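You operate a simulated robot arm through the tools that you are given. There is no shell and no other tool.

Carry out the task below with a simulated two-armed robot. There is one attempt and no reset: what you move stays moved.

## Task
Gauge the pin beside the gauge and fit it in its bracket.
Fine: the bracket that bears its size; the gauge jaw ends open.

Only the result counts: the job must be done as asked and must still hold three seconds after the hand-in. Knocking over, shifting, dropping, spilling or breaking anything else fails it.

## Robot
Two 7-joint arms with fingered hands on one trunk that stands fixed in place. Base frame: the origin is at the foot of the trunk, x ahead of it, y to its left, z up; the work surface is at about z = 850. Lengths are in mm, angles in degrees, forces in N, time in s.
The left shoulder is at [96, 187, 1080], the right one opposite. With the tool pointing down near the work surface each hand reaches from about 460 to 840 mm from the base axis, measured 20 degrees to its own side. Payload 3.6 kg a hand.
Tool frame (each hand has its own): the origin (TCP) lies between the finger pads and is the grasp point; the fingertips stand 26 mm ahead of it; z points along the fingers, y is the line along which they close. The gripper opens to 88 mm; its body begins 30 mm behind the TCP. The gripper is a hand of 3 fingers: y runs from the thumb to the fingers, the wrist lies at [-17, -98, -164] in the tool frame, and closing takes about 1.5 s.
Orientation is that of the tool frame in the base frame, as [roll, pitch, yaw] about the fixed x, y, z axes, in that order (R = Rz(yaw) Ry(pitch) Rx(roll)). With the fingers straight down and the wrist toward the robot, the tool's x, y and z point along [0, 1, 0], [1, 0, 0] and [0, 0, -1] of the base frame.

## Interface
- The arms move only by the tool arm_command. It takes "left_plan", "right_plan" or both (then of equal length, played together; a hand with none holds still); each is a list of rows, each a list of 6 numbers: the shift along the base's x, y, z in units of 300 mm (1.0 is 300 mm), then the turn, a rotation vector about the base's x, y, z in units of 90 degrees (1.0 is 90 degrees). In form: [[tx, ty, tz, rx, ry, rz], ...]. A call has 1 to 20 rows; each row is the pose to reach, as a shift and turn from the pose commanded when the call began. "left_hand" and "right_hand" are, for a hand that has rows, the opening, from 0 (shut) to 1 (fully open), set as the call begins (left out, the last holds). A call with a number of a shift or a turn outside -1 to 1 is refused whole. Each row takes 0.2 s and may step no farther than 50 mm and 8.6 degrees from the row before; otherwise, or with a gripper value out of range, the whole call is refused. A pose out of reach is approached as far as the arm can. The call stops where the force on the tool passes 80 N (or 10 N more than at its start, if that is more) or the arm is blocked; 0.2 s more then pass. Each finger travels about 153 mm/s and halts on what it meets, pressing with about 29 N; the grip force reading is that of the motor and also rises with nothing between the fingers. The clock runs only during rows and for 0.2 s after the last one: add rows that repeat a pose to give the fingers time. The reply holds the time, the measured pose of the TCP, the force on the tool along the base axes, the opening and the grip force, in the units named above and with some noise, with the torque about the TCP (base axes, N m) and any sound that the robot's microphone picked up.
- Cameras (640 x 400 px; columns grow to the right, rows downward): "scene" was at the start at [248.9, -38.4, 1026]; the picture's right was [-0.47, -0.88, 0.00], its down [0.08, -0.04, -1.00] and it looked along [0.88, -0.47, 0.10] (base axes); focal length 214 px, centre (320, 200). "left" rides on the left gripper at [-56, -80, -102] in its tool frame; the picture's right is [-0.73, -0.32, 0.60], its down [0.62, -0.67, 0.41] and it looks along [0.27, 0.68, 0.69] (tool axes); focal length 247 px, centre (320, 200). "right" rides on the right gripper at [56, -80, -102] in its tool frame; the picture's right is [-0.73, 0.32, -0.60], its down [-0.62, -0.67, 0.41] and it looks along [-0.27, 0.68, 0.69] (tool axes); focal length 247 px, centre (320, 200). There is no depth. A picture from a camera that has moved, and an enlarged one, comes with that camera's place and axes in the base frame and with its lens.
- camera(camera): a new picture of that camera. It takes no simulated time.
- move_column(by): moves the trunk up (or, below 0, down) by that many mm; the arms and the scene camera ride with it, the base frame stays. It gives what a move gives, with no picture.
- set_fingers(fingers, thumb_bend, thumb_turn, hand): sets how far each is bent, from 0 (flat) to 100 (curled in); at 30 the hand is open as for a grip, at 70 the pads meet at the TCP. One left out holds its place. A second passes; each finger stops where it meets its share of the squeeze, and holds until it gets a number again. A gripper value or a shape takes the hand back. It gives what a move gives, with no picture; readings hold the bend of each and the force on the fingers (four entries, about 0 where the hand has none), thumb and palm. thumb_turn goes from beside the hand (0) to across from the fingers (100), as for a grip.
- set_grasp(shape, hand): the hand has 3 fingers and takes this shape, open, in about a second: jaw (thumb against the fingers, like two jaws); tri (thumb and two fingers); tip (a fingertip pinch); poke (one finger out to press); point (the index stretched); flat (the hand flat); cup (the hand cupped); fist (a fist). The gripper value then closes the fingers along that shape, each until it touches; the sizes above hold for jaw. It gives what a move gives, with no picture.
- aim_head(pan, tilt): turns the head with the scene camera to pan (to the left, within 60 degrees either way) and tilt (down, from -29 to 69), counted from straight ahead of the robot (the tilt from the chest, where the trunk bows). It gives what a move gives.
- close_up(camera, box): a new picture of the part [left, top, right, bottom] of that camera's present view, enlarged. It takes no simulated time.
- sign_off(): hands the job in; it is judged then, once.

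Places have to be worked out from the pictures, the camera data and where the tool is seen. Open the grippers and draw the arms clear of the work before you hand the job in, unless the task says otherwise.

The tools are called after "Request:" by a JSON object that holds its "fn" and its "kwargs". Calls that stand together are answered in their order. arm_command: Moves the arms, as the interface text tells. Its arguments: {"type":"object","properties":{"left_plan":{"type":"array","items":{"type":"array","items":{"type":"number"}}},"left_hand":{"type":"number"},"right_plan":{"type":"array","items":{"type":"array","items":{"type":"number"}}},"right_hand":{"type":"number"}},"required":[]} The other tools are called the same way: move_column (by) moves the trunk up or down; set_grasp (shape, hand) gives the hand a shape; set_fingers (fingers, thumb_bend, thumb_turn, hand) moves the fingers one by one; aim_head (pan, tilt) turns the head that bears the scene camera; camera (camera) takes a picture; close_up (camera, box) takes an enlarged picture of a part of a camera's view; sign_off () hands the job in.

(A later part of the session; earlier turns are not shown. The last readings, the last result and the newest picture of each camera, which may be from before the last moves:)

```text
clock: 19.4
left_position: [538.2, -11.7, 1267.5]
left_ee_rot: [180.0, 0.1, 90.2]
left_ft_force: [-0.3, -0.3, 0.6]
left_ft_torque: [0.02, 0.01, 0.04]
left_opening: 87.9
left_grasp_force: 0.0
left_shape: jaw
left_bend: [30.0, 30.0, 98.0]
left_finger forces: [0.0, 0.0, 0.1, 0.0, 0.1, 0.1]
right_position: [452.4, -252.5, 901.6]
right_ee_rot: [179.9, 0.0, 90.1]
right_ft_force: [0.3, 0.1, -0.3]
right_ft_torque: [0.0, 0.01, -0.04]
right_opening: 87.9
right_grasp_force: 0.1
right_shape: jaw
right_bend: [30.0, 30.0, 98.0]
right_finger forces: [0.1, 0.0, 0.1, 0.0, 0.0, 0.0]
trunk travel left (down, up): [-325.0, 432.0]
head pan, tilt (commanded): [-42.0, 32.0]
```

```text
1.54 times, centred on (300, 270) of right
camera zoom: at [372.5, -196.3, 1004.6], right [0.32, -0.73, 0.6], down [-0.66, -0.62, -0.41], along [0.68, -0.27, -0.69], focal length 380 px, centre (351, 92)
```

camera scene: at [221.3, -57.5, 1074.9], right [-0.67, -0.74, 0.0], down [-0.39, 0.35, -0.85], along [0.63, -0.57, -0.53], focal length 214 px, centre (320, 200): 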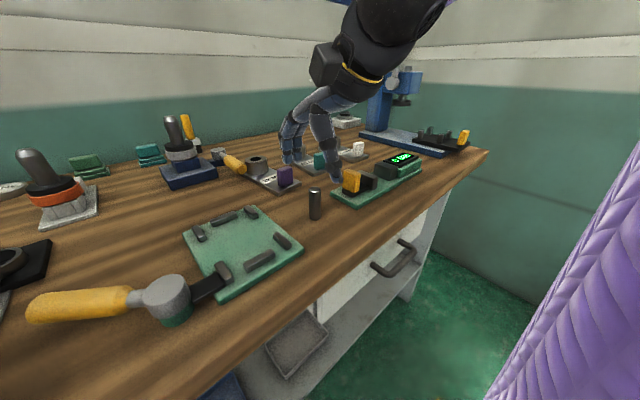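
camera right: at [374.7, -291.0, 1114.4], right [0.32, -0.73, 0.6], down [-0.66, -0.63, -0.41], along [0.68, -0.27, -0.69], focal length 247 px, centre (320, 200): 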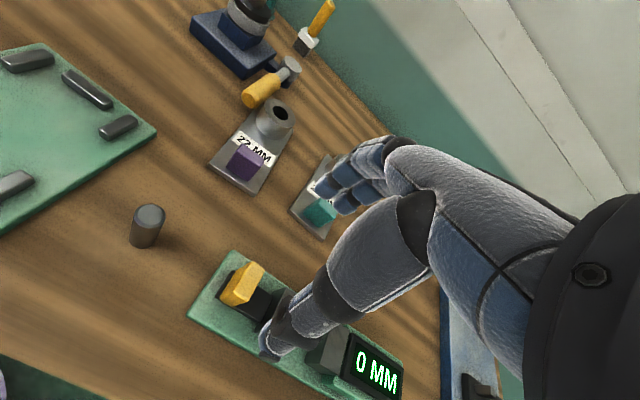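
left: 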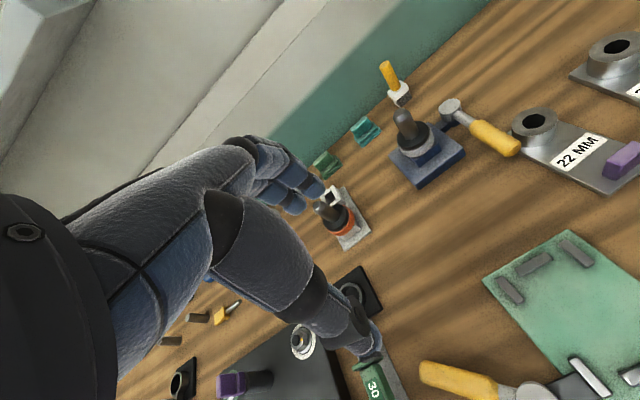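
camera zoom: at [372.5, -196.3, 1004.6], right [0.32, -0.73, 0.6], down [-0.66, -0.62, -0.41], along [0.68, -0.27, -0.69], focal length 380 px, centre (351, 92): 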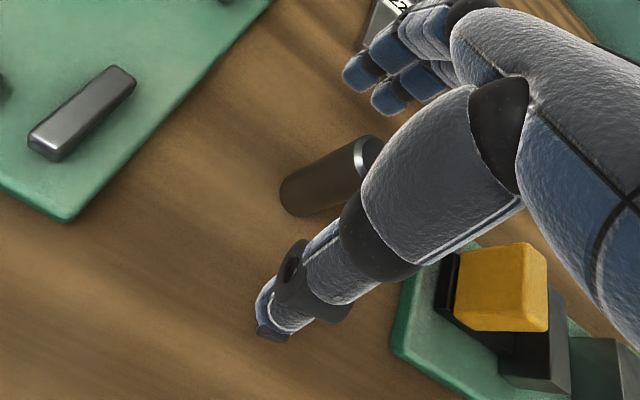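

The TCP projects right onto the pin's top centre in both views. I close partway first to check centring.

Request:
{"fn": "arm_command", "kwargs": {"right_plan": [[0, 0, 0, 0, 0, 0], [0, 0, 0, 0, 0, 0], [0, 0, 0, 0, 0, 0]], "right_hand": 0.4}}

Request:
{"fn": "close_up", "kwargs": {"camera": "scene", "box": [280, 150, 360, 220]}}

Request:
{"fn": "close_up", "kwargs": {"camera": "right", "box": [180, 140, 420, 400]}}

```text
clock: 20.2
left_position: [539.5, -11.3, 1266.8]
left_ee_rot: [-180.0, 0.1, 90.1]
left_ft_force: [-0.2, 0.3, -0.2]
left_ft_torque: [-0.01, -0.02, 0.03]
left_opening: 87.8
left_grasp_force: 0.1
left_shape: jaw
left_bend: [30.0, 30.0, 98.0]
left_finger forces: [0.1, 0.0, 0.0, 0.1, 0.0, 0.0]
right_position: [452.3, -253.8, 901.3]
right_ee_rot: [-179.9, 0.0, 90.1]
right_ft_force: [-0.7, -0.3, 0.1]
right_ft_torque: [0.01, -0.02, 0.03]
right_opening: 35.6
right_grasp_force: 0.1
right_shape: jaw
right_bend: [47.0, 71.0, 100.0]
right_finger forces: [0.0, 0.1, 0.0, 0.0, 0.1, 0.1]
trunk travel left (down, up): [-325.0, 432.0]
head pan, tilt (commanded): [-42.0, 32.0]
```

```text
5.71 times, centred on (320, 185) of scene
camera zoom: at [221.2, -57.5, 1074.9], right [-0.67, -0.74, 0.0], down [-0.39, 0.35, -0.85], along [0.63, -0.57, -0.53], focal length 1226 px, centre (320, 286)
```

zoom: 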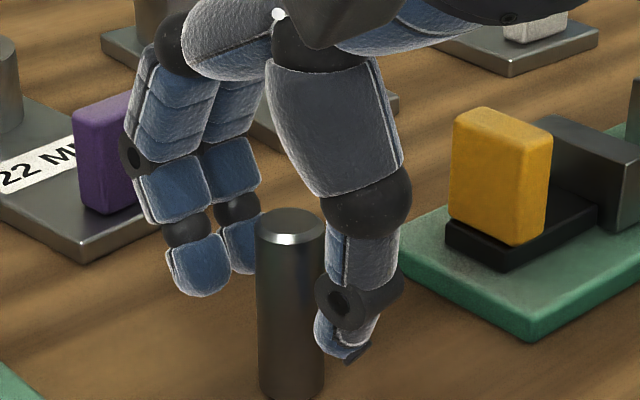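

```text
1.54 times, centred on (300, 270) of right
camera zoom: at [372.4, -196.2, 1004.8], right [0.32, -0.73, 0.6], down [-0.66, -0.63, -0.41], along [0.68, -0.27, -0.69], focal length 380 px, centre (351, 92)
```

zoom: 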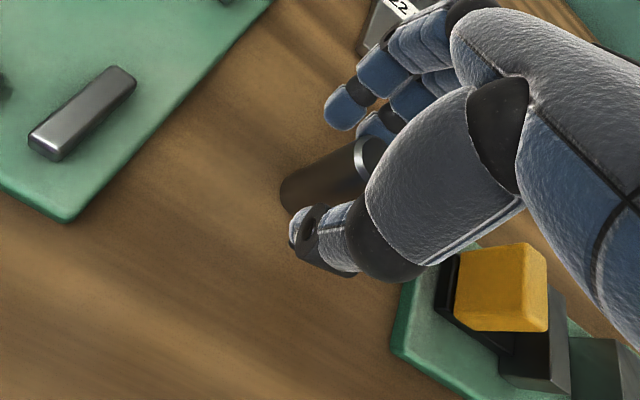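

Fingers straddle the pin evenly in y. I close in finer steps to see which side touches first.

Request:
{"fn": "arm_command", "kwargs": {"right_plan": [[0, 0, 0, 0, 0, 0], [0, 0, 0, 0, 0, 0]], "right_hand": 0.28}}

Request:
{"fn": "close_up", "kwargs": {"camera": "scene", "box": [290, 160, 350, 220]}}

Request:
{"fn": "close_up", "kwargs": {"camera": "right", "box": [270, 180, 370, 290]}}

```text
clock: 20.8
left_position: [539.6, -11.2, 1266.3]
left_ee_rot: [180.0, -0.1, 90.2]
left_ft_force: [0.4, 0.6, 0.9]
left_ft_torque: [-0.02, 0.02, 0.01]
left_opening: 87.6
left_grasp_force: 0.1
left_shape: jaw
left_bend: [30.0, 30.0, 98.0]
left_finger forces: [0.0, 0.0, 0.0, 0.0, 0.0, 0.1]
right_position: [451.7, -252.7, 902.1]
right_ee_rot: [180.0, 0.1, 90.1]
right_ft_force: [-0.4, 0.1, 0.7]
right_ft_torque: [-0.01, -0.01, 0.0]
right_opening: 24.9
right_grasp_force: 0.0
right_shape: jaw
right_bend: [53.0, 73.0, 100.0]
right_finger forces: [0.0, 0.0, 0.0, 0.0, 0.0, 0.0]
trunk travel left (down, up): [-325.0, 432.0]
head pan, tilt (commanded): [-42.0, 32.0]
```

```text
6.67 times, centred on (320, 190) of scene
camera zoom: at [221.2, -57.5, 1074.9], right [-0.67, -0.74, 0.0], down [-0.39, 0.35, -0.85], along [0.63, -0.57, -0.53], focal length 1430 px, centre (320, 267)
```

zoom: 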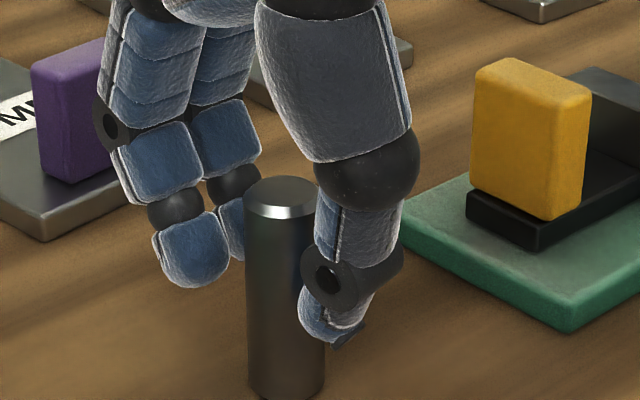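

```text
3.64 times, centred on (320, 235) of right
camera zoom: at [372.4, -196.3, 1004.8], right [0.32, -0.73, 0.6], down [-0.66, -0.62, -0.41], along [0.68, -0.27, -0.69], focal length 898 px, centre (320, 73)
```

zoom: 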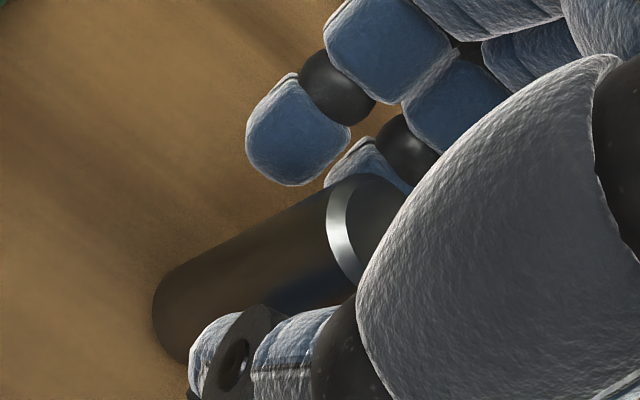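

The thumb seems about 2 mm closer than the fingers. I shift −1.5 mm in x and close further to check contact forces.

Request:
{"fn": "arm_command", "kwargs": {"right_plan": [[-0.005, 0, 0, 0, 0, 0], [-0.005, 0, 0, 0, 0, 0], [-0.005, 0, 0, 0, 0, 0]], "right_hand": 0.235}}

Request:
{"fn": "close_up", "kwargs": {"camera": "scene", "box": [290, 160, 350, 220]}}

Request:
{"fn": "close_up", "kwargs": {"camera": "right", "box": [270, 180, 370, 290]}}

```text
clock: 21.6
left_position: [539.2, -10.3, 1266.2]
left_ee_rot: [-180.0, 0.0, 90.1]
left_ft_force: [-0.9, -0.2, 1.0]
left_ft_torque: [0.03, 0.0, 0.02]
left_opening: 87.8
left_grasp_force: 0.1
left_shape: jaw
left_bend: [30.0, 30.0, 98.0]
left_finger forces: [0.0, 0.0, 0.0, 0.0, 0.1, 0.1]
right_position: [450.9, -252.1, 902.0]
right_ee_rot: [180.0, -0.1, 90.2]
right_ft_force: [-0.1, 0.4, 0.6]
right_ft_torque: [-0.01, 0.03, 0.0]
right_opening: 20.9
right_grasp_force: 0.0
right_shape: jaw
right_bend: [56.0, 73.0, 100.0]
right_finger forces: [0.0, 0.0, 0.0, 0.1, 0.0, 0.0]
trunk travel left (down, up): [-325.0, 432.0]
head pan, tilt (commanded): [-42.0, 32.0]
```

```text
6.67 times, centred on (320, 190) of scene
camera zoom: at [221.2, -57.5, 1074.9], right [-0.67, -0.74, 0.0], down [-0.39, 0.35, -0.85], along [0.63, -0.57, -0.53], focal length 1430 px, centre (320, 267)
```

zoom: 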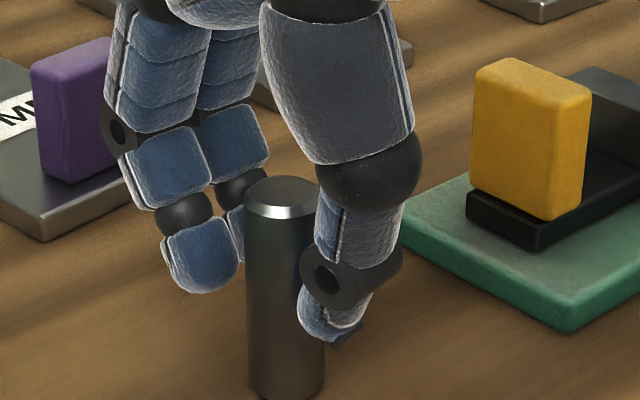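

```text
3.64 times, centred on (320, 235) of right
camera zoom: at [371.1, -196.6, 1004.6], right [0.32, -0.73, 0.6], down [-0.66, -0.62, -0.41], along [0.68, -0.27, -0.69], focal length 898 px, centre (320, 73)
```

zoom: 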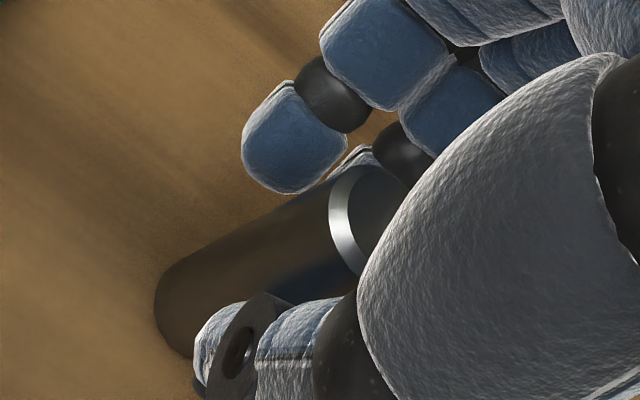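

No contact yet at 20.9 mm and both gaps are small and even. I close fully to grip the pin.

Request:
{"fn": "arm_command", "kwargs": {"right_plan": [[0, 0, 0, 0, 0, 0], [0, 0, 0, 0, 0, 0], [0, 0, 0, 0, 0, 0], [0, 0, 0, 0, 0, 0]], "right_hand": 0.0}}

Request:
{"fn": "close_up", "kwargs": {"camera": "scene", "box": [290, 160, 350, 220]}}

Request:
{"fn": "close_up", "kwargs": {"camera": "right", "box": [270, 180, 370, 290]}}

```text
clock: 22.6
left_position: [540.1, -11.1, 1266.7]
left_ee_rot: [179.9, 0.0, 90.1]
left_ft_force: [0.3, -0.1, 1.3]
left_ft_torque: [0.0, 0.03, 0.02]
left_opening: 88.0
left_grasp_force: 0.1
left_shape: jaw
left_bend: [30.0, 30.0, 98.0]
left_finger forces: [0.0, 0.0, 0.0, 0.0, 0.0, 0.0]
right_position: [450.2, -252.6, 902.3]
right_ee_rot: [-180.0, 0.0, 90.1]
right_ft_force: [0.6, 1.1, -0.7]
right_ft_torque: [0.0, 0.01, 0.02]
right_opening: 8.1
right_grasp_force: 28.5
right_shape: jaw
right_bend: [69.0, 73.0, 100.0]
right_finger forces: [10.9, 18.6, 0.0, 0.0, 27.7, 0.0]
trunk travel left (down, up): [-325.0, 432.0]
head pan, tilt (commanded): [-42.0, 32.0]
```

```text
6.67 times, centred on (320, 190) of scene
camera zoom: at [221.3, -57.5, 1074.9], right [-0.67, -0.74, 0.0], down [-0.39, 0.35, -0.85], along [0.63, -0.57, -0.53], focal length 1430 px, centre (320, 267)
```

zoom: 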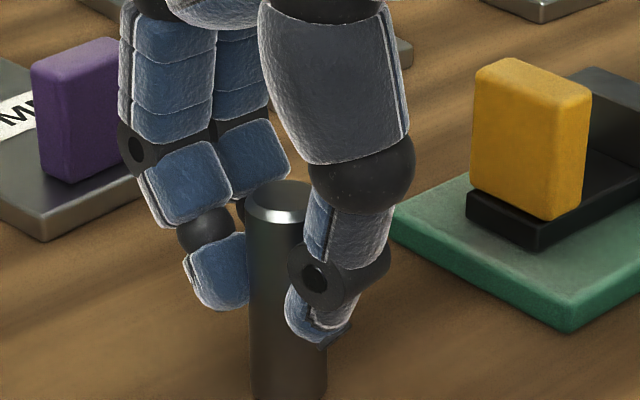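

```text
3.64 times, centred on (320, 235) of right
camera zoom: at [371.2, -196.6, 1004.6], right [0.32, -0.73, 0.6], down [-0.66, -0.62, -0.41], along [0.68, -0.27, -0.69], focal length 898 px, centre (320, 73)
```

zoom: 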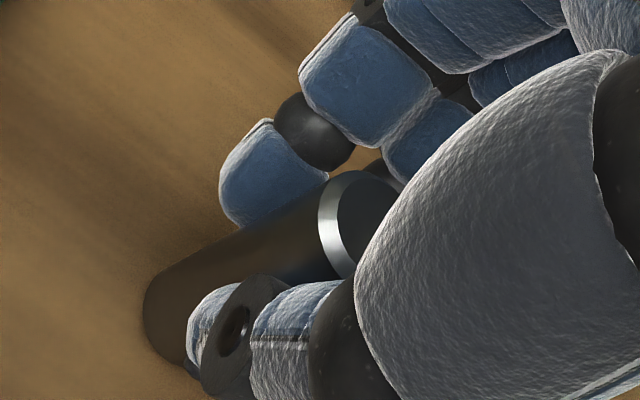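

The pin is gripped (thumb 27.7 N against 10.9+18.6 N). I lift 60 mm and inspect whether it hangs straight.

Request:
{"fn": "arm_command", "kwargs": {"right_plan": [[0, 0, 0.02, 0, 0, 0], [0, 0, 0.06, 0, 0, 0], [0, 0, 0.12, 0, 0, 0], [0, 0, 0.2, 0, 0, 0], [0, 0, 0.2, 0, 0, 0]]}}

Request:
{"fn": "close_up", "kwargs": {"camera": "scene", "box": [280, 130, 360, 210]}}

Request:
{"fn": "close_up", "kwargs": {"camera": "right", "box": [240, 160, 380, 310]}}

Request:
{"fn": "camera", "kwargs": {"camera": "left"}}

```text
clock: 23.8
left_position: [540.0, -11.3, 1266.6]
left_ee_rot: [-179.9, -0.1, 90.1]
left_ft_force: [-0.4, 0.7, -0.3]
left_ft_torque: [0.01, 0.01, 0.03]
left_opening: 87.7
left_grasp_force: 0.1
left_shape: jaw
left_bend: [30.0, 30.0, 98.0]
left_finger forces: [0.1, 0.1, 0.0, 0.0, 0.0, 0.1]
right_position: [450.4, -253.8, 961.6]
right_ee_rot: [-179.9, -0.1, 90.0]
right_ft_force: [-0.4, -0.2, -1.2]
right_ft_torque: [-0.03, -0.02, 0.02]
right_opening: 8.2
right_grasp_force: 28.9
right_shape: jaw
right_bend: [69.0, 73.0, 100.0]
right_finger forces: [11.0, 18.7, 0.0, 0.0, 27.7, 0.0]
trunk travel left (down, up): [-325.0, 432.0]
head pan, tilt (commanded): [-42.0, 32.0]
```

```text
5.00 times, centred on (320, 170) of scene
camera zoom: at [221.5, -57.7, 1074.8], right [-0.67, -0.74, 0.0], down [-0.39, 0.35, -0.85], along [0.63, -0.57, -0.53], focal length 1072 px, centre (320, 350)
```

zoom: 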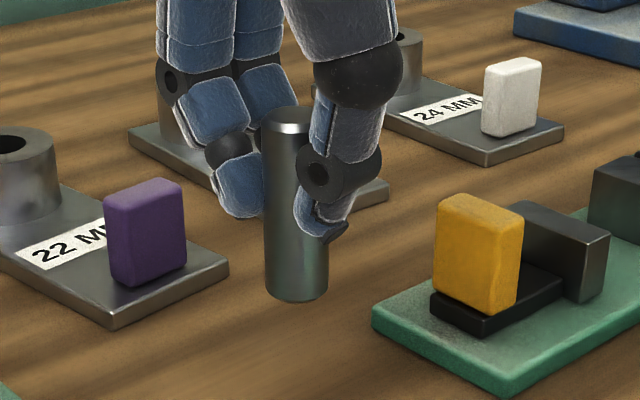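

```text
2.67 times, centred on (310, 235) of right
camera zoom: at [370.9, -197.3, 1064.6], right [0.32, -0.73, 0.6], down [-0.66, -0.62, -0.41], along [0.67, -0.27, -0.69], focal length 659 px, centre (347, 107)
```

zoom: 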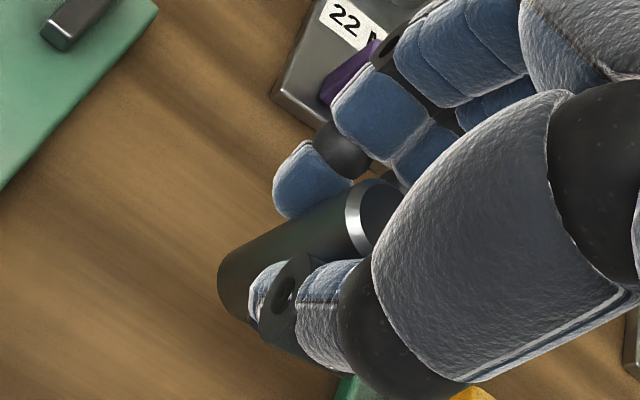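

```text
taken
camera left: at [460.8, -68.0, 1368.5], right [-0.32, -0.73, -0.6], down [-0.67, 0.62, -0.41], along [0.67, 0.27, -0.69], focal length 247 px, centre (320, 200)
```

left: 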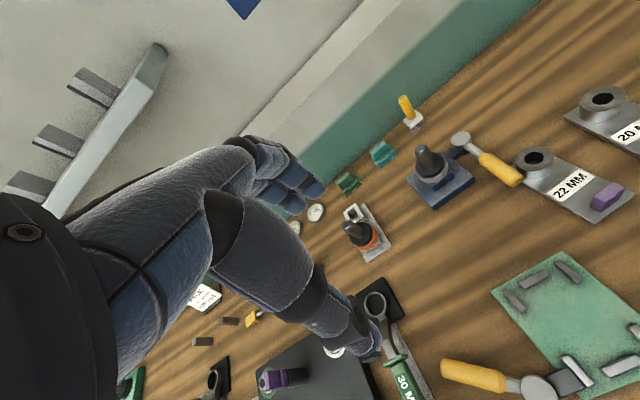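

The pin hangs vertical, centred at about [450.4, −254], bottom ≈910. I raise 30 mm and carry it over the open jaw gap (target y≈−431, x≈453).

Request:
{"fn": "arm_command", "kwargs": {"right_plan": [[0, 0, 0.1, 0, 0, 0], [0.003, -0.1, 0.1, 0, 0, 0], [0.006, -0.22, 0.1, 0, 0, 0], [0.008, -0.34, 0.1, 0, 0, 0], [0.008, -0.46, 0.1, 0, 0, 0], [0.008, -0.55, 0.1, 0, 0, 0], [0.008, -0.592, 0.1, 0, 0, 0], [0.008, -0.592, 0.1, 0, 0, 0]]}}

Request:
{"fn": "close_up", "kwargs": {"camera": "scene", "box": [330, 90, 450, 210]}}

Request:
{"fn": "camera", "kwargs": {"camera": "right"}}

```text
clock: 25.6
left_position: [538.9, -10.4, 1268.0]
left_ee_rot: [-180.0, 0.0, 90.0]
left_ft_force: [0.8, -0.5, -0.7]
left_ft_torque: [0.0, 0.03, 0.01]
left_opening: 87.8
left_grasp_force: 0.0
left_shape: jaw
left_bend: [30.0, 30.0, 98.0]
left_finger forces: [0.0, 0.1, 0.1, 0.0, 0.1, 0.0]
right_position: [451.4, -431.1, 995.7]
right_ee_rot: [-179.9, -0.1, 90.1]
right_ft_force: [0.5, -0.5, -0.1]
right_ft_torque: [-0.03, -0.02, 0.02]
right_opening: 8.1
right_grasp_force: 29.4
right_shape: jaw
right_bend: [69.0, 73.0, 100.0]
right_finger forces: [11.1, 19.0, 0.1, 0.0, 27.4, 0.0]
trunk travel left (down, up): [-325.0, 432.0]
head pan, tilt (commanded): [-42.0, 32.0]
```

```text
3.33 times, centred on (390, 150) of scene
camera zoom: at [221.3, -57.6, 1074.9], right [-0.67, -0.74, 0.0], down [-0.39, 0.35, -0.85], along [0.63, -0.57, -0.53], focal length 715 px, centre (87, 367)
```

zoom: 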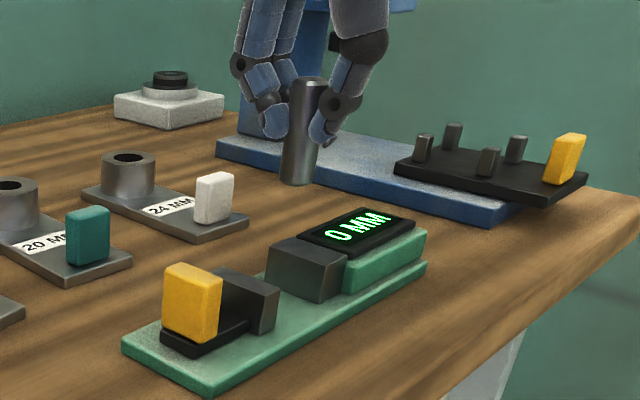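

```text
taken
camera right: at [372.1, -375.2, 1096.6], right [0.32, -0.73, 0.6], down [-0.66, -0.62, -0.41], along [0.68, -0.27, -0.69], focal length 247 px, centre (320, 200)
```

right: 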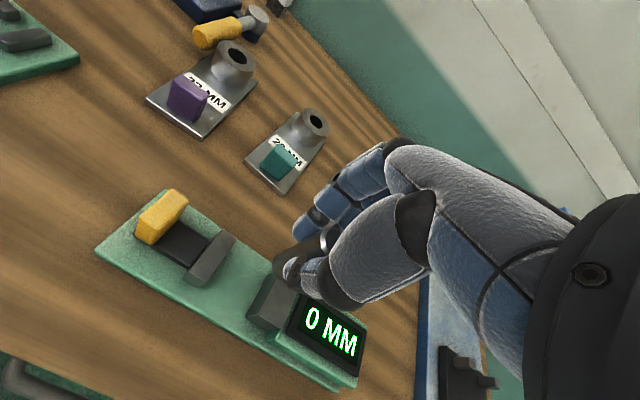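

I check the jaw gap in detail from both cameras before lowering.

Request:
{"fn": "close_up", "kwargs": {"camera": "scene", "box": [350, 145, 410, 205]}}

Request:
{"fn": "close_up", "kwargs": {"camera": "right", "box": [160, 210, 320, 340]}}

```text
6.67 times, centred on (380, 175) of scene
camera zoom: at [221.3, -57.6, 1074.9], right [-0.67, -0.74, 0.0], down [-0.39, 0.35, -0.85], along [0.63, -0.57, -0.53], focal length 1430 px, centre (-80, 367)
```

zoom: 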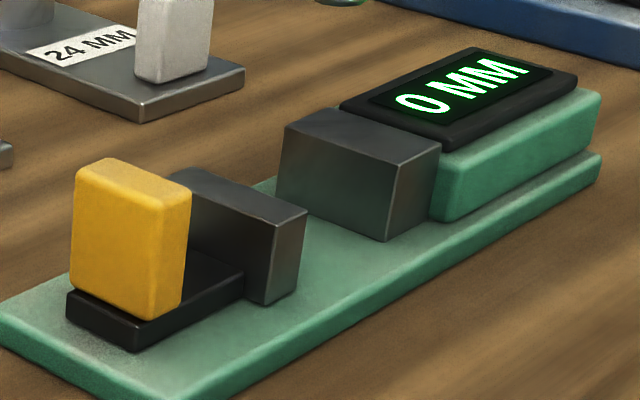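

```text
3.08 times, centred on (240, 275) of right
camera zoom: at [372.1, -375.2, 1096.6], right [0.32, -0.73, 0.6], down [-0.66, -0.62, -0.41], along [0.68, -0.27, -0.69], focal length 760 px, centre (566, -31)
```

zoom: 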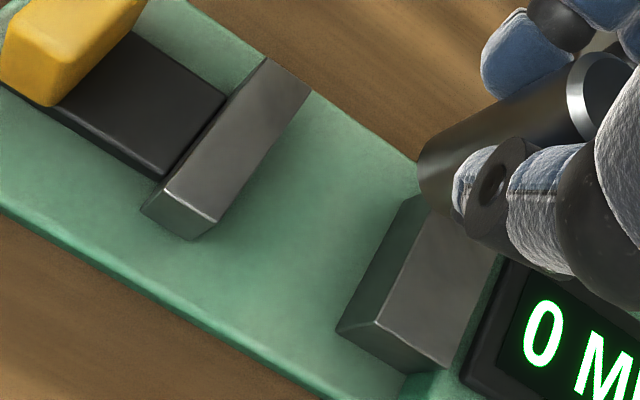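

Both views agree: fixed jaw face y≈−452.6, slide jaw face y≈−402, so y=−431 leaves room for the fingers. I lower 77 mm so the pin bottom is ~5 mm above the plate.

Request:
{"fn": "arm_command", "kwargs": {"right_plan": [[0, 0, -0.08, 0, 0, 0], [0, 0, -0.16, 0, 0, 0], [0, 0, -0.22, 0, 0, 0], [0, 0, -0.256, 0, 0, 0], [0, 0, -0.256, 0, 0, 0]]}}

Request:
{"fn": "close_up", "kwargs": {"camera": "scene", "box": [340, 110, 420, 200]}}

Request:
{"fn": "close_up", "kwargs": {"camera": "right", "box": [200, 180, 360, 330]}}

```text
clock: 26.8
left_position: [539.2, -11.6, 1266.2]
left_ee_rot: [-179.9, 0.0, 90.1]
left_ft_force: [0.2, -0.5, 0.2]
left_ft_torque: [-0.01, 0.03, 0.0]
left_opening: 87.7
left_grasp_force: 0.1
left_shape: jaw
left_bend: [30.0, 30.0, 98.0]
left_finger forces: [0.0, 0.0, 0.1, 0.0, 0.1, 0.0]
right_position: [450.6, -431.6, 915.9]
right_ee_rot: [180.0, 0.0, 90.1]
right_ft_force: [-0.2, -0.3, -1.0]
right_ft_torque: [0.01, -0.02, -0.02]
right_opening: 7.9
right_grasp_force: 29.1
right_shape: jaw
right_bend: [69.0, 73.0, 100.0]
right_finger forces: [11.4, 19.1, 0.0, 0.0, 27.4, 0.0]
trunk travel left (down, up): [-325.0, 432.0]
head pan, tilt (commanded): [-42.0, 32.0]
```

```text
4.44 times, centred on (380, 155) of scene
camera zoom: at [221.2, -57.7, 1074.9], right [-0.67, -0.74, 0.0], down [-0.39, 0.35, -0.85], along [0.63, -0.57, -0.53], focal length 953 px, centre (53, 400)
```

zoom: 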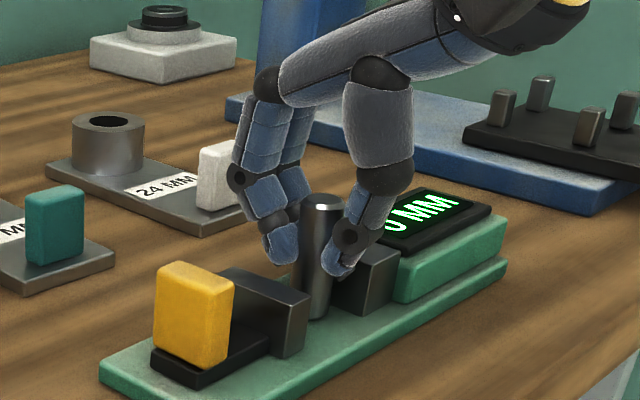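

```text
2.67 times, centred on (280, 255) of right
camera zoom: at [371.8, -375.1, 1017.8], right [0.32, -0.73, 0.6], down [-0.66, -0.62, -0.41], along [0.68, -0.27, -0.69], focal length 659 px, centre (427, 53)
```

zoom: 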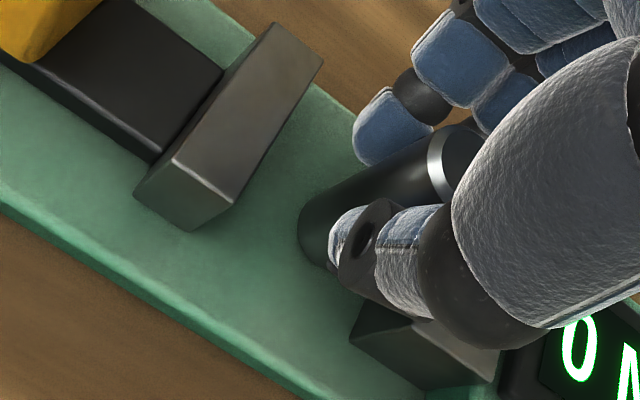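

The pin is in the gap, a few mm above the plate. I lower in 1 mm steps watching the vertical force.

Request:
{"fn": "arm_command", "kwargs": {"right_plan": [[0, 0, -0.0033, 0, 0, 0], [0, 0, -0.0067, 0, 0, 0], [0, 0, -0.01, 0, 0, 0]]}}

Request:
{"fn": "close_up", "kwargs": {"camera": "scene", "box": [360, 140, 400, 190]}}

```text
clock: 27.6
left_position: [538.9, -11.3, 1266.1]
left_ee_rot: [-180.0, 0.1, 90.1]
left_ft_force: [-0.6, 0.0, 0.4]
left_ft_torque: [-0.01, 0.0, 0.04]
left_opening: 87.6
left_grasp_force: 0.0
left_shape: jaw
left_bend: [30.0, 30.0, 98.0]
left_finger forces: [0.1, 0.0, 0.0, 0.1, 0.0, 0.0]
right_position: [451.8, -431.6, 914.2]
right_ee_rot: [179.9, -0.1, 90.1]
right_ft_force: [-1.5, 0.1, 5.0]
right_ft_torque: [-0.04, 0.02, 0.01]
right_opening: 8.1
right_grasp_force: 29.1
right_shape: jaw
right_bend: [69.0, 73.0, 100.0]
right_finger forces: [12.0, 20.2, 0.0, 0.0, 29.0, 0.0]
trunk travel left (down, up): [-325.0, 432.0]
head pan, tilt (commanded): [-42.0, 32.0]
```

```text
8.00 times, centred on (380, 165) of scene
camera zoom: at [220.9, -57.4, 1075.1], right [-0.67, -0.74, 0.0], down [-0.39, 0.35, -0.85], along [0.63, -0.57, -0.53], focal length 1716 px, centre (-160, 480)
```

zoom: 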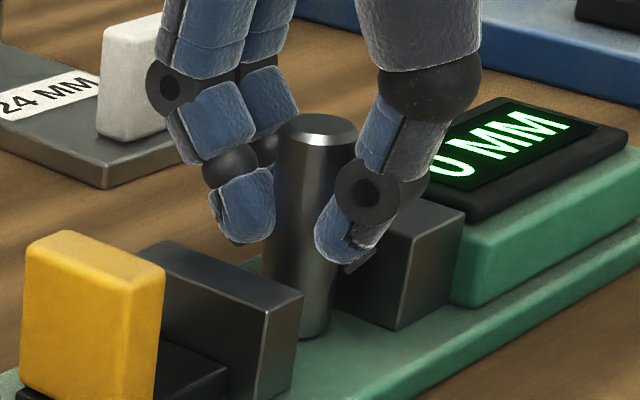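

Contact with the plate at +5 N: the pin stands on it. I release in a controlled way by opening to about 35 mm.

Request:
{"fn": "arm_command", "kwargs": {"right_plan": [[0, 0, 0, 0, 0, 0], [0, 0, 0, 0, 0, 0], [0, 0, 0, 0, 0, 0]], "right_hand": 0.4}}

Request:
{"fn": "close_up", "kwargs": {"camera": "scene", "box": [360, 140, 400, 190]}}

Request:
{"fn": "close_up", "kwargs": {"camera": "right", "box": [200, 180, 360, 330]}}

```text
clock: 28.4
left_position: [540.0, -10.7, 1266.9]
left_ee_rot: [-180.0, 0.0, 90.1]
left_ft_force: [0.7, 0.6, 0.3]
left_ft_torque: [0.04, 0.0, 0.01]
left_opening: 87.8
left_grasp_force: 0.0
left_shape: jaw
left_bend: [30.0, 30.0, 98.0]
left_finger forces: [0.1, 0.1, 0.0, 0.1, 0.0, 0.0]
right_position: [452.2, -430.4, 912.0]
right_ee_rot: [-179.8, 0.1, 90.2]
right_ft_force: [-0.3, -0.9, -0.3]
right_ft_torque: [0.0, -0.02, 0.0]
right_opening: 34.7
right_grasp_force: 0.1
right_shape: jaw
right_bend: [47.0, 71.0, 100.0]
right_finger forces: [0.1, 0.0, 0.0, 0.0, 0.0, 0.0]
trunk travel left (down, up): [-325.0, 432.0]
head pan, tilt (commanded): [-42.0, 32.0]
```

```text
8.00 times, centred on (380, 165) of scene
camera zoom: at [221.3, -57.6, 1074.9], right [-0.67, -0.74, 0.0], down [-0.39, 0.35, -0.85], along [0.63, -0.57, -0.53], focal length 1716 px, centre (-160, 480)
```

zoom: 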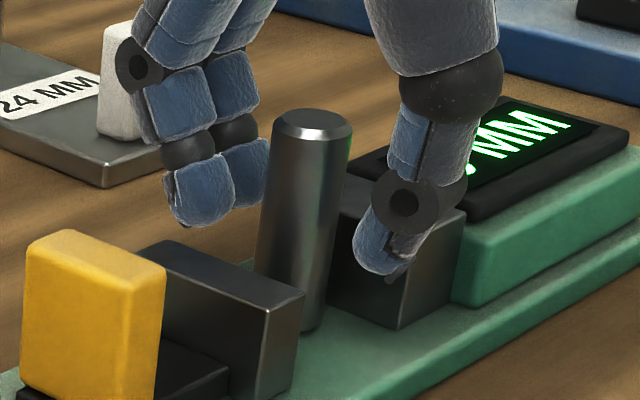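

```text
2.67 times, centred on (280, 255) of right
camera zoom: at [372.7, -374.8, 1014.7], right [0.32, -0.73, 0.6], down [-0.66, -0.62, -0.41], along [0.68, -0.27, -0.69], focal length 659 px, centre (427, 53)
```

zoom: 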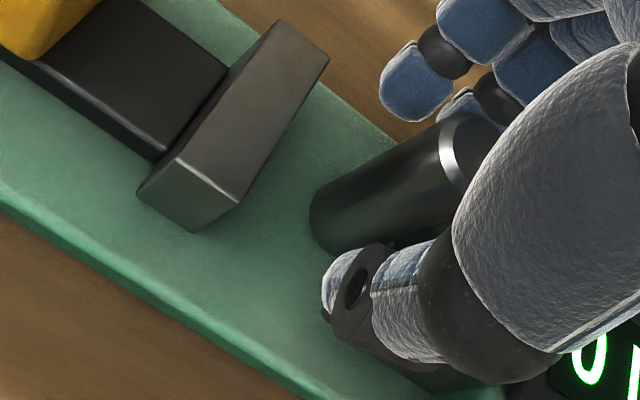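

The pin stands free and upright on the plate. I open fully and rise straight up.

Request:
{"fn": "arm_command", "kwargs": {"right_plan": [[0, 0, 0, 0, 0, 0], [0, 0, 0, 0, 0, 0], [0, 0, 0.08, 0, 0, 0], [0, 0, 0.2, 0, 0, 0], [0, 0, 0.33, 0, 0, 0]], "right_hand": 1.0}}

Request:
{"fn": "close_up", "kwargs": {"camera": "scene", "box": [330, 120, 430, 210]}}

Request:
{"fn": "camera", "kwargs": {"camera": "right"}}

```text
clock: 29.6
left_position: [538.8, -11.3, 1266.7]
left_ee_rot: [180.0, 0.0, 90.1]
left_ft_force: [0.7, 0.4, 0.0]
left_ft_torque: [0.02, -0.02, 0.02]
left_opening: 87.8
left_grasp_force: 0.1
left_shape: jaw
left_bend: [30.0, 30.0, 98.0]
left_finger forces: [0.1, 0.0, 0.1, 0.0, 0.1, 0.1]
right_position: [451.2, -431.2, 1011.8]
right_ee_rot: [-179.9, 0.1, 90.1]
right_ft_force: [-0.9, -0.1, -0.2]
right_ft_torque: [-0.05, 0.01, -0.01]
right_opening: 87.8
right_grasp_force: 0.1
right_shape: jaw
right_bend: [30.0, 30.0, 98.0]
right_finger forces: [0.1, 0.0, 0.1, 0.1, 0.0, 0.1]
trunk travel left (down, up): [-325.0, 432.0]
head pan, tilt (commanded): [-42.0, 32.0]
```

```text
4.44 times, centred on (380, 165) of scene
camera zoom: at [221.0, -57.1, 1075.1], right [-0.67, -0.74, 0.0], down [-0.39, 0.35, -0.85], along [0.63, -0.57, -0.53], focal length 953 px, centre (53, 356)
```

zoom: 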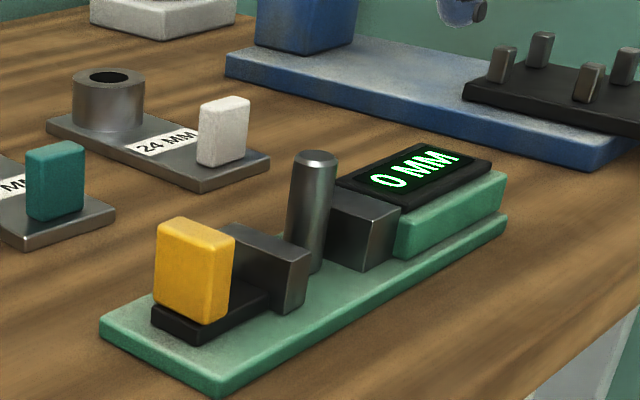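

```text
taken
camera right: at [372.3, -375.4, 1113.5], right [0.32, -0.73, 0.6], down [-0.66, -0.63, -0.41], along [0.68, -0.27, -0.69], focal length 247 px, centre (320, 200)
```

right: 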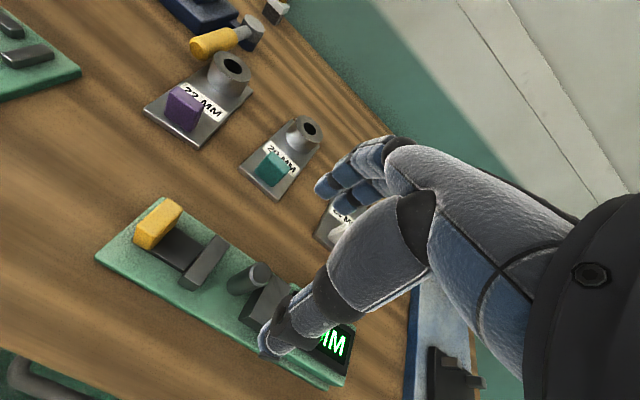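

The pin stands in the gap. I move back over the yellow handle (y≈−347) and descend with the hand open.

Request:
{"fn": "arm_command", "kwargs": {"right_plan": [[0.002, 0.14, 0, 0, 0, 0], [0.004, 0.281, 0, 0, 0, 0], [0.004, 0.281, -0.12, 0, 0, 0], [0.004, 0.281, -0.24, 0, 0, 0], [0.004, 0.281, -0.34, 0, 0, 0], [0.004, 0.281, -0.401, 0, 0, 0], [0.004, 0.281, -0.401, 0, 0, 0]]}}

Request:
{"fn": "close_up", "kwargs": {"camera": "scene", "box": [330, 120, 430, 210]}}

```text
clock: 31.2
left_position: [540.0, -10.5, 1266.4]
left_ee_rot: [-180.0, 0.0, 90.1]
left_ft_force: [0.3, -0.6, 0.0]
left_ft_torque: [-0.03, 0.02, -0.04]
left_opening: 87.6
left_grasp_force: 0.0
left_shape: jaw
left_bend: [30.0, 30.0, 98.0]
left_finger forces: [0.0, 0.0, 0.0, 0.1, 0.0, 0.0]
right_position: [454.6, -346.4, 891.4]
right_ee_rot: [180.0, 0.1, 90.1]
right_ft_force: [-0.3, -1.0, -0.4]
right_ft_torque: [0.0, 0.0, 0.03]
right_opening: 87.6
right_grasp_force: 0.1
right_shape: jaw
right_bend: [30.0, 30.0, 98.0]
right_finger forces: [0.0, 0.0, 0.0, 0.0, 0.0, 0.0]
trunk travel left (down, up): [-325.0, 432.0]
head pan, tilt (commanded): [-42.0, 32.0]
```

```text
4.44 times, centred on (380, 165) of scene
camera zoom: at [221.1, -57.6, 1075.0], right [-0.67, -0.74, 0.0], down [-0.39, 0.35, -0.85], along [0.63, -0.57, -0.53], focal length 953 px, centre (53, 356)
```

zoom: 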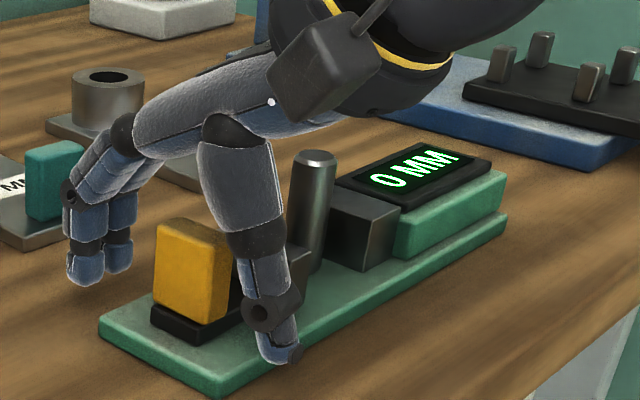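

Same straddling as before and the pin clears the hand. I grip the handle.

Request:
{"fn": "arm_command", "kwargs": {"right_plan": [[0, 0, 0, 0, 0, 0], [0, 0, 0, 0, 0, 0], [0, 0, 0, 0, 0, 0], [0, 0, 0, 0, 0, 0], [0, 0, 0, 0, 0, 0], [0, 0, 0, 0, 0, 0]], "right_hand": 0.0}}

Request:
{"fn": "close_up", "kwargs": {"camera": "scene", "box": [340, 130, 420, 205]}}

```text
clock: 32.6
left_position: [538.5, -11.1, 1268.4]
left_ee_rot: [179.9, 0.0, 90.0]
left_ft_force: [-0.2, 0.2, 0.6]
left_ft_torque: [0.0, 0.01, 0.03]
left_opening: 87.9
left_grasp_force: 0.1
left_shape: jaw
left_bend: [30.0, 30.0, 98.0]
left_finger forces: [0.0, 0.0, 0.0, 0.0, 0.0, 0.0]
right_position: [454.5, -347.2, 891.8]
right_ee_rot: [180.0, 0.0, 90.0]
right_ft_force: [-1.0, 0.1, -1.5]
right_ft_torque: [-0.01, 0.0, -0.09]
right_opening: 26.0
right_grasp_force: 29.3
right_shape: jaw
right_bend: [58.0, 71.0, 100.0]
right_finger forces: [17.5, 9.0, 0.1, 0.0, 26.1, 0.0]
trunk travel left (down, up): [-325.0, 432.0]
head pan, tilt (commanded): [-42.0, 32.0]
```

```text
5.33 times, centred on (380, 168) of scene
camera zoom: at [221.3, -57.6, 1074.9], right [-0.67, -0.74, 0.0], down [-0.39, 0.35, -0.85], along [0.63, -0.57, -0.53], focal length 1144 px, centre (0, 373)
```

zoom: 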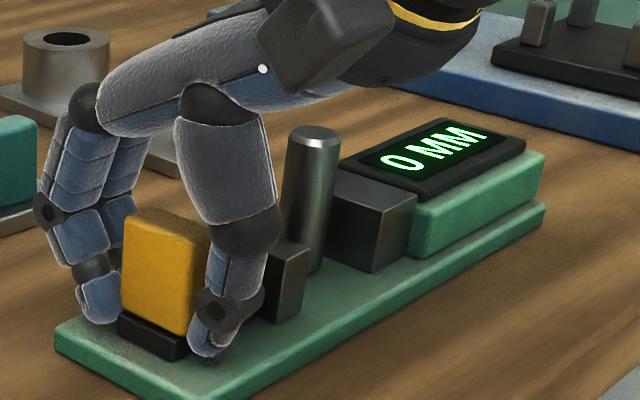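

The handle is gripped again. I push the slide 15 mm toward the pin in small steps.

Request:
{"fn": "arm_command", "kwargs": {"right_plan": [[0, -0.01, 0, 0, 0, 0], [0, -0.02, 0, 0, 0, 0], [0, -0.03, 0, 0, 0, 0], [0, -0.04, 0, 0, 0, 0], [0, -0.05, 0, 0, 0, 0]]}}

Request:
{"fn": "close_up", "kwargs": {"camera": "scene", "box": [340, 130, 420, 205]}}

Request:
{"fn": "close_up", "kwargs": {"camera": "right", "box": [200, 180, 440, 400]}}

```text
clock: 33.8
left_position: [539.0, -11.6, 1266.9]
left_ee_rot: [179.9, 0.0, 90.1]
left_ft_force: [0.5, -0.2, -0.4]
left_ft_torque: [0.02, -0.01, 0.04]
left_opening: 87.8
left_grasp_force: 0.1
left_shape: jaw
left_bend: [30.0, 30.0, 98.0]
left_finger forces: [0.0, 0.0, 0.0, 0.0, 0.1, 0.0]
right_position: [455.1, -362.4, 891.6]
right_ee_rot: [179.9, 0.0, 90.1]
right_ft_force: [2.2, 1.2, 0.0]
right_ft_torque: [0.01, -0.03, -0.07]
right_opening: 26.1
right_grasp_force: 29.1
right_shape: jaw
right_bend: [58.0, 72.0, 100.0]
right_finger forces: [19.3, 9.3, 0.1, 0.0, 26.0, 0.1]
trunk travel left (down, up): [-325.0, 432.0]
head pan, tilt (commanded): [-42.0, 32.0]
```

```text
5.33 times, centred on (380, 168) of scene
camera zoom: at [221.4, -57.5, 1074.9], right [-0.67, -0.74, 0.0], down [-0.39, 0.35, -0.85], along [0.63, -0.57, -0.53], focal length 1144 px, centre (0, 373)
```

zoom: 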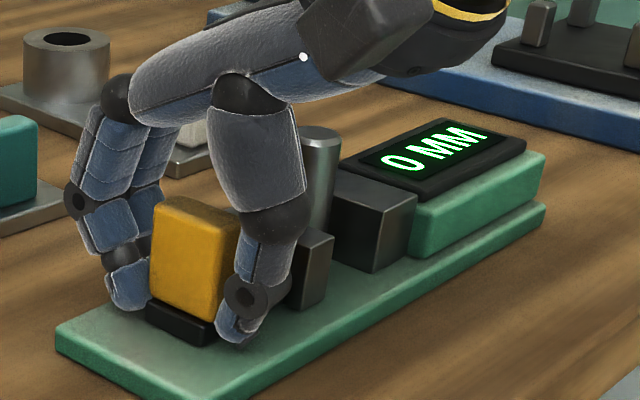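

```text
1.82 times, centred on (320, 290) of right
camera zoom: at [375.2, -305.3, 993.8], right [0.32, -0.73, 0.6], down [-0.66, -0.62, -0.41], along [0.68, -0.27, -0.69], focal length 449 px, centre (320, 36)
```

zoom: 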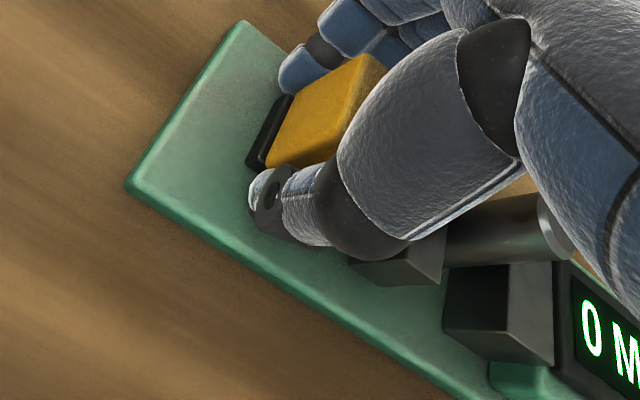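

Slide is advancing freely, nearly touching the pin. I push on 6 mm more.

Request:
{"fn": "arm_command", "kwargs": {"right_plan": [[0, -0.005, 0, 0, 0, 0], [0, -0.01, 0, 0, 0, 0], [0, -0.015, 0, 0, 0, 0], [0, -0.02, 0, 0, 0, 0]]}}

Request:
{"fn": "close_up", "kwargs": {"camera": "scene", "box": [350, 130, 420, 195]}}

```text
clock: 34.8
left_position: [538.9, -11.1, 1266.7]
left_ee_rot: [-180.0, 0.0, 90.1]
left_ft_force: [0.3, -0.1, 0.4]
left_ft_torque: [-0.01, 0.02, -0.04]
left_opening: 87.5
left_grasp_force: 0.0
left_shape: jaw
left_bend: [30.0, 30.0, 98.0]
left_finger forces: [0.0, 0.1, 0.0, 0.0, 0.0, 0.1]
right_position: [453.3, -368.6, 892.4]
right_ee_rot: [180.0, 0.1, 90.2]
right_ft_force: [2.5, 2.1, -0.4]
right_ft_torque: [0.02, -0.08, -0.09]
right_opening: 26.1
right_grasp_force: 29.1
right_shape: jaw
right_bend: [58.0, 72.0, 100.0]
right_finger forces: [19.4, 9.2, 0.0, 0.0, 26.0, 0.1]
trunk travel left (down, up): [-325.0, 432.0]
head pan, tilt (commanded): [-42.0, 32.0]
```

```text
6.15 times, centred on (385, 162) of scene
camera zoom: at [221.4, -57.4, 1074.9], right [-0.67, -0.74, 0.0], down [-0.39, 0.35, -0.85], along [0.63, -0.57, -0.53], focal length 1320 px, centre (-80, 431)
```

zoom: 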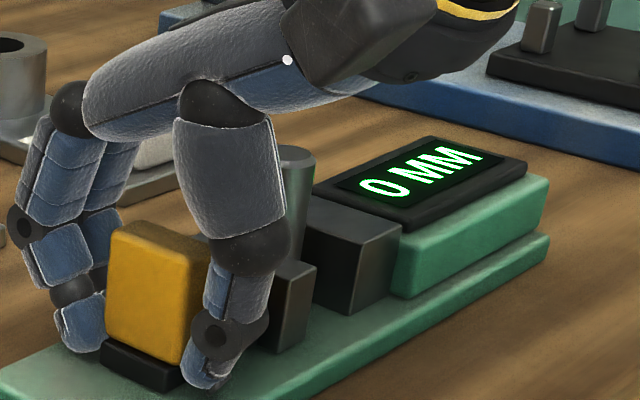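

Gap is about 27 mm; forces stay tiny. I push another 5 mm in 1.25 mm steps.

Request:
{"fn": "arm_command", "kwargs": {"right_plan": [[0, -0.004, 0, 0, 0, 0], [0, -0.008, 0, 0, 0, 0], [0, -0.012, 0, 0, 0, 0], [0, -0.016, 0, 0, 0, 0]]}}

Request:
{"fn": "close_up", "kwargs": {"camera": "scene", "box": [350, 130, 420, 195]}}

```text
clock: 35.8
left_position: [539.2, -12.4, 1267.3]
left_ee_rot: [-179.9, -0.1, 90.1]
left_ft_force: [0.4, -0.1, 0.3]
left_ft_torque: [-0.03, 0.02, -0.02]
left_opening: 87.5
left_grasp_force: 0.1
left_shape: jaw
left_bend: [30.0, 30.0, 98.0]
left_finger forces: [0.0, 0.0, 0.0, 0.1, 0.1, 0.0]
right_position: [453.5, -373.5, 892.3]
right_ee_rot: [180.0, 0.0, 90.0]
right_ft_force: [3.7, 0.4, 2.7]
right_ft_torque: [0.01, -0.07, -0.12]
right_opening: 25.8
right_grasp_force: 29.0
right_shape: jaw
right_bend: [58.0, 72.0, 100.0]
right_finger forces: [20.4, 9.3, 0.1, 0.0, 26.1, 0.0]
trunk travel left (down, up): [-325.0, 432.0]
head pan, tilt (commanded): [-42.0, 32.0]
```

```text
6.15 times, centred on (385, 162) of scene
camera zoom: at [221.4, -57.3, 1074.9], right [-0.67, -0.74, 0.0], down [-0.39, 0.35, -0.85], along [0.63, -0.57, -0.53], focal length 1320 px, centre (-80, 431)
```

zoom: 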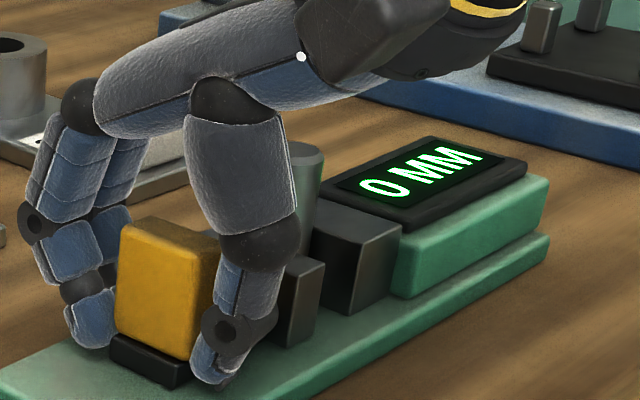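

Gap ≈22 mm. I creep 2 mm further in half-millimetre rows.

Request:
{"fn": "arm_command", "kwargs": {"right_plan": [[0, -0.0017, 0, 0, 0, 0], [0, -0.0033, 0, 0, 0, 0], [0, -0.005, 0, 0, 0, 0], [0, -0.0067, 0, 0, 0, 0]]}}

Request:
{"fn": "close_up", "kwargs": {"camera": "scene", "box": [350, 130, 420, 195]}}

```text
clock: 36.8
left_position: [540.8, -11.1, 1266.4]
left_ee_rot: [-179.9, 0.0, 90.1]
left_ft_force: [-0.5, 0.8, -0.7]
left_ft_torque: [0.03, 0.03, 0.03]
left_opening: 87.6
left_grasp_force: 0.0
left_shape: jaw
left_bend: [30.0, 30.0, 98.0]
left_finger forces: [0.0, 0.0, 0.1, 0.1, 0.0, 0.1]
right_position: [454.8, -375.5, 890.6]
right_ee_rot: [-180.0, 0.0, 90.1]
right_ft_force: [5.2, 2.1, 2.5]
right_ft_torque: [0.08, -0.1, -0.11]
right_opening: 26.0
right_grasp_force: 29.1
right_shape: jaw
right_bend: [58.0, 72.0, 100.0]
right_finger forces: [21.7, 9.4, 0.0, 0.0, 26.1, 0.0]
trunk travel left (down, up): [-325.0, 432.0]
head pan, tilt (commanded): [-42.0, 32.0]
```

```text
6.15 times, centred on (385, 162) of scene
camera zoom: at [221.6, -57.2, 1074.9], right [-0.67, -0.74, 0.0], down [-0.39, 0.35, -0.85], along [0.63, -0.57, -0.53], focal length 1320 px, centre (-80, 431)
```

zoom: 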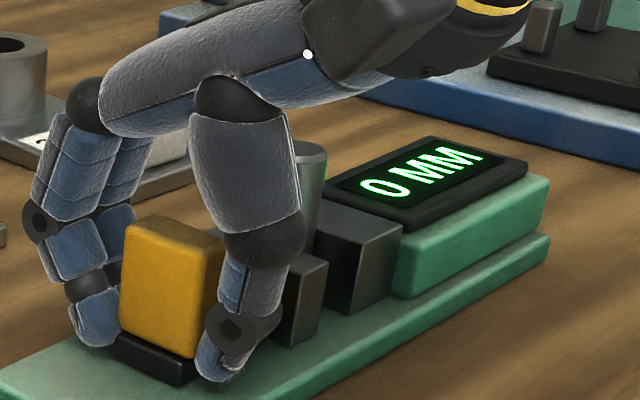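

Still 0 MM and only ~2 N along y. I check the gap from the wrist camera before pushing more.

Request:
{"fn": "close_up", "kwargs": {"camera": "right", "box": [300, 220, 480, 400]}}

Request:
{"fn": "close_up", "kwargs": {"camera": "scene", "box": [375, 145, 405, 185]}}

```text
2.22 times, centred on (390, 310) of right
camera zoom: at [375.1, -318.3, 993.6], right [0.32, -0.73, 0.6], down [-0.66, -0.62, -0.41], along [0.68, -0.27, -0.69], focal length 549 px, centre (164, -44)
```

zoom: 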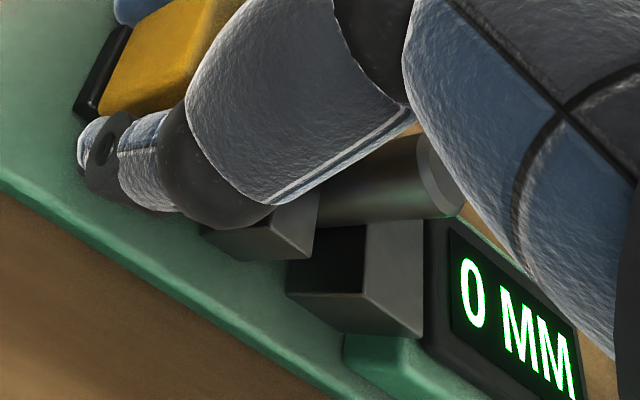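

```text
10.00 times, centred on (390, 165) of scene
camera zoom: at [221.6, -57.2, 1074.9], right [-0.67, -0.74, 0.0], down [-0.39, 0.35, -0.85], along [0.63, -0.57, -0.53], focal length 2145 px, centre (-380, 550)
```

zoom: 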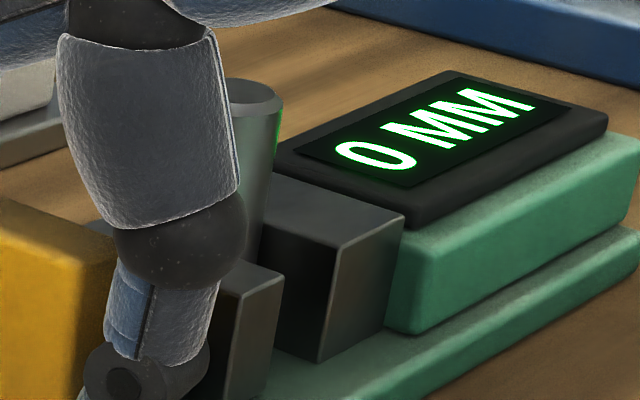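

The pin looks almost against the fixed jaw. I creep 1.5 mm more.

Request:
{"fn": "arm_command", "kwargs": {"right_plan": [[0, -0.0017, 0, 0, 0, 0], [0, -0.0033, 0, 0, 0, 0], [0, -0.005, 0, 0, 0, 0], [0, -0.005, 0, 0, 0, 0]]}}

Request:
{"fn": "close_up", "kwargs": {"camera": "scene", "box": [375, 145, 405, 185]}}

```text
clock: 37.8
left_position: [539.2, -10.4, 1266.2]
left_ee_rot: [-180.0, 0.0, 90.0]
left_ft_force: [-1.4, -0.9, 0.3]
left_ft_torque: [-0.01, 0.0, -0.01]
left_opening: 87.4
left_grasp_force: 0.1
left_shape: jaw
left_bend: [30.0, 30.0, 98.0]
left_finger forces: [0.0, 0.0, 0.0, 0.0, 0.1, 0.1]
right_position: [454.9, -377.3, 891.4]
right_ee_rot: [180.0, 0.1, 90.2]
right_ft_force: [3.7, 6.0, 2.4]
right_ft_torque: [0.09, -0.07, -0.14]
right_opening: 26.0
right_grasp_force: 29.5
right_shape: jaw
right_bend: [58.0, 72.0, 100.0]
right_finger forces: [23.2, 5.7, 0.1, 0.1, 26.2, 0.0]
trunk travel left (down, up): [-325.0, 432.0]
head pan, tilt (commanded): [-42.0, 32.0]
```

```text
10.00 times, centred on (390, 165) of scene
camera zoom: at [221.4, -56.8, 1074.9], right [-0.67, -0.74, 0.0], down [-0.39, 0.35, -0.85], along [0.63, -0.57, -0.53], focal length 2145 px, centre (-380, 550)
```

zoom: 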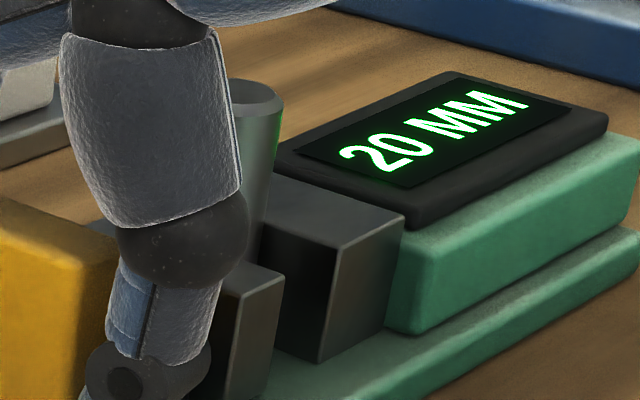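

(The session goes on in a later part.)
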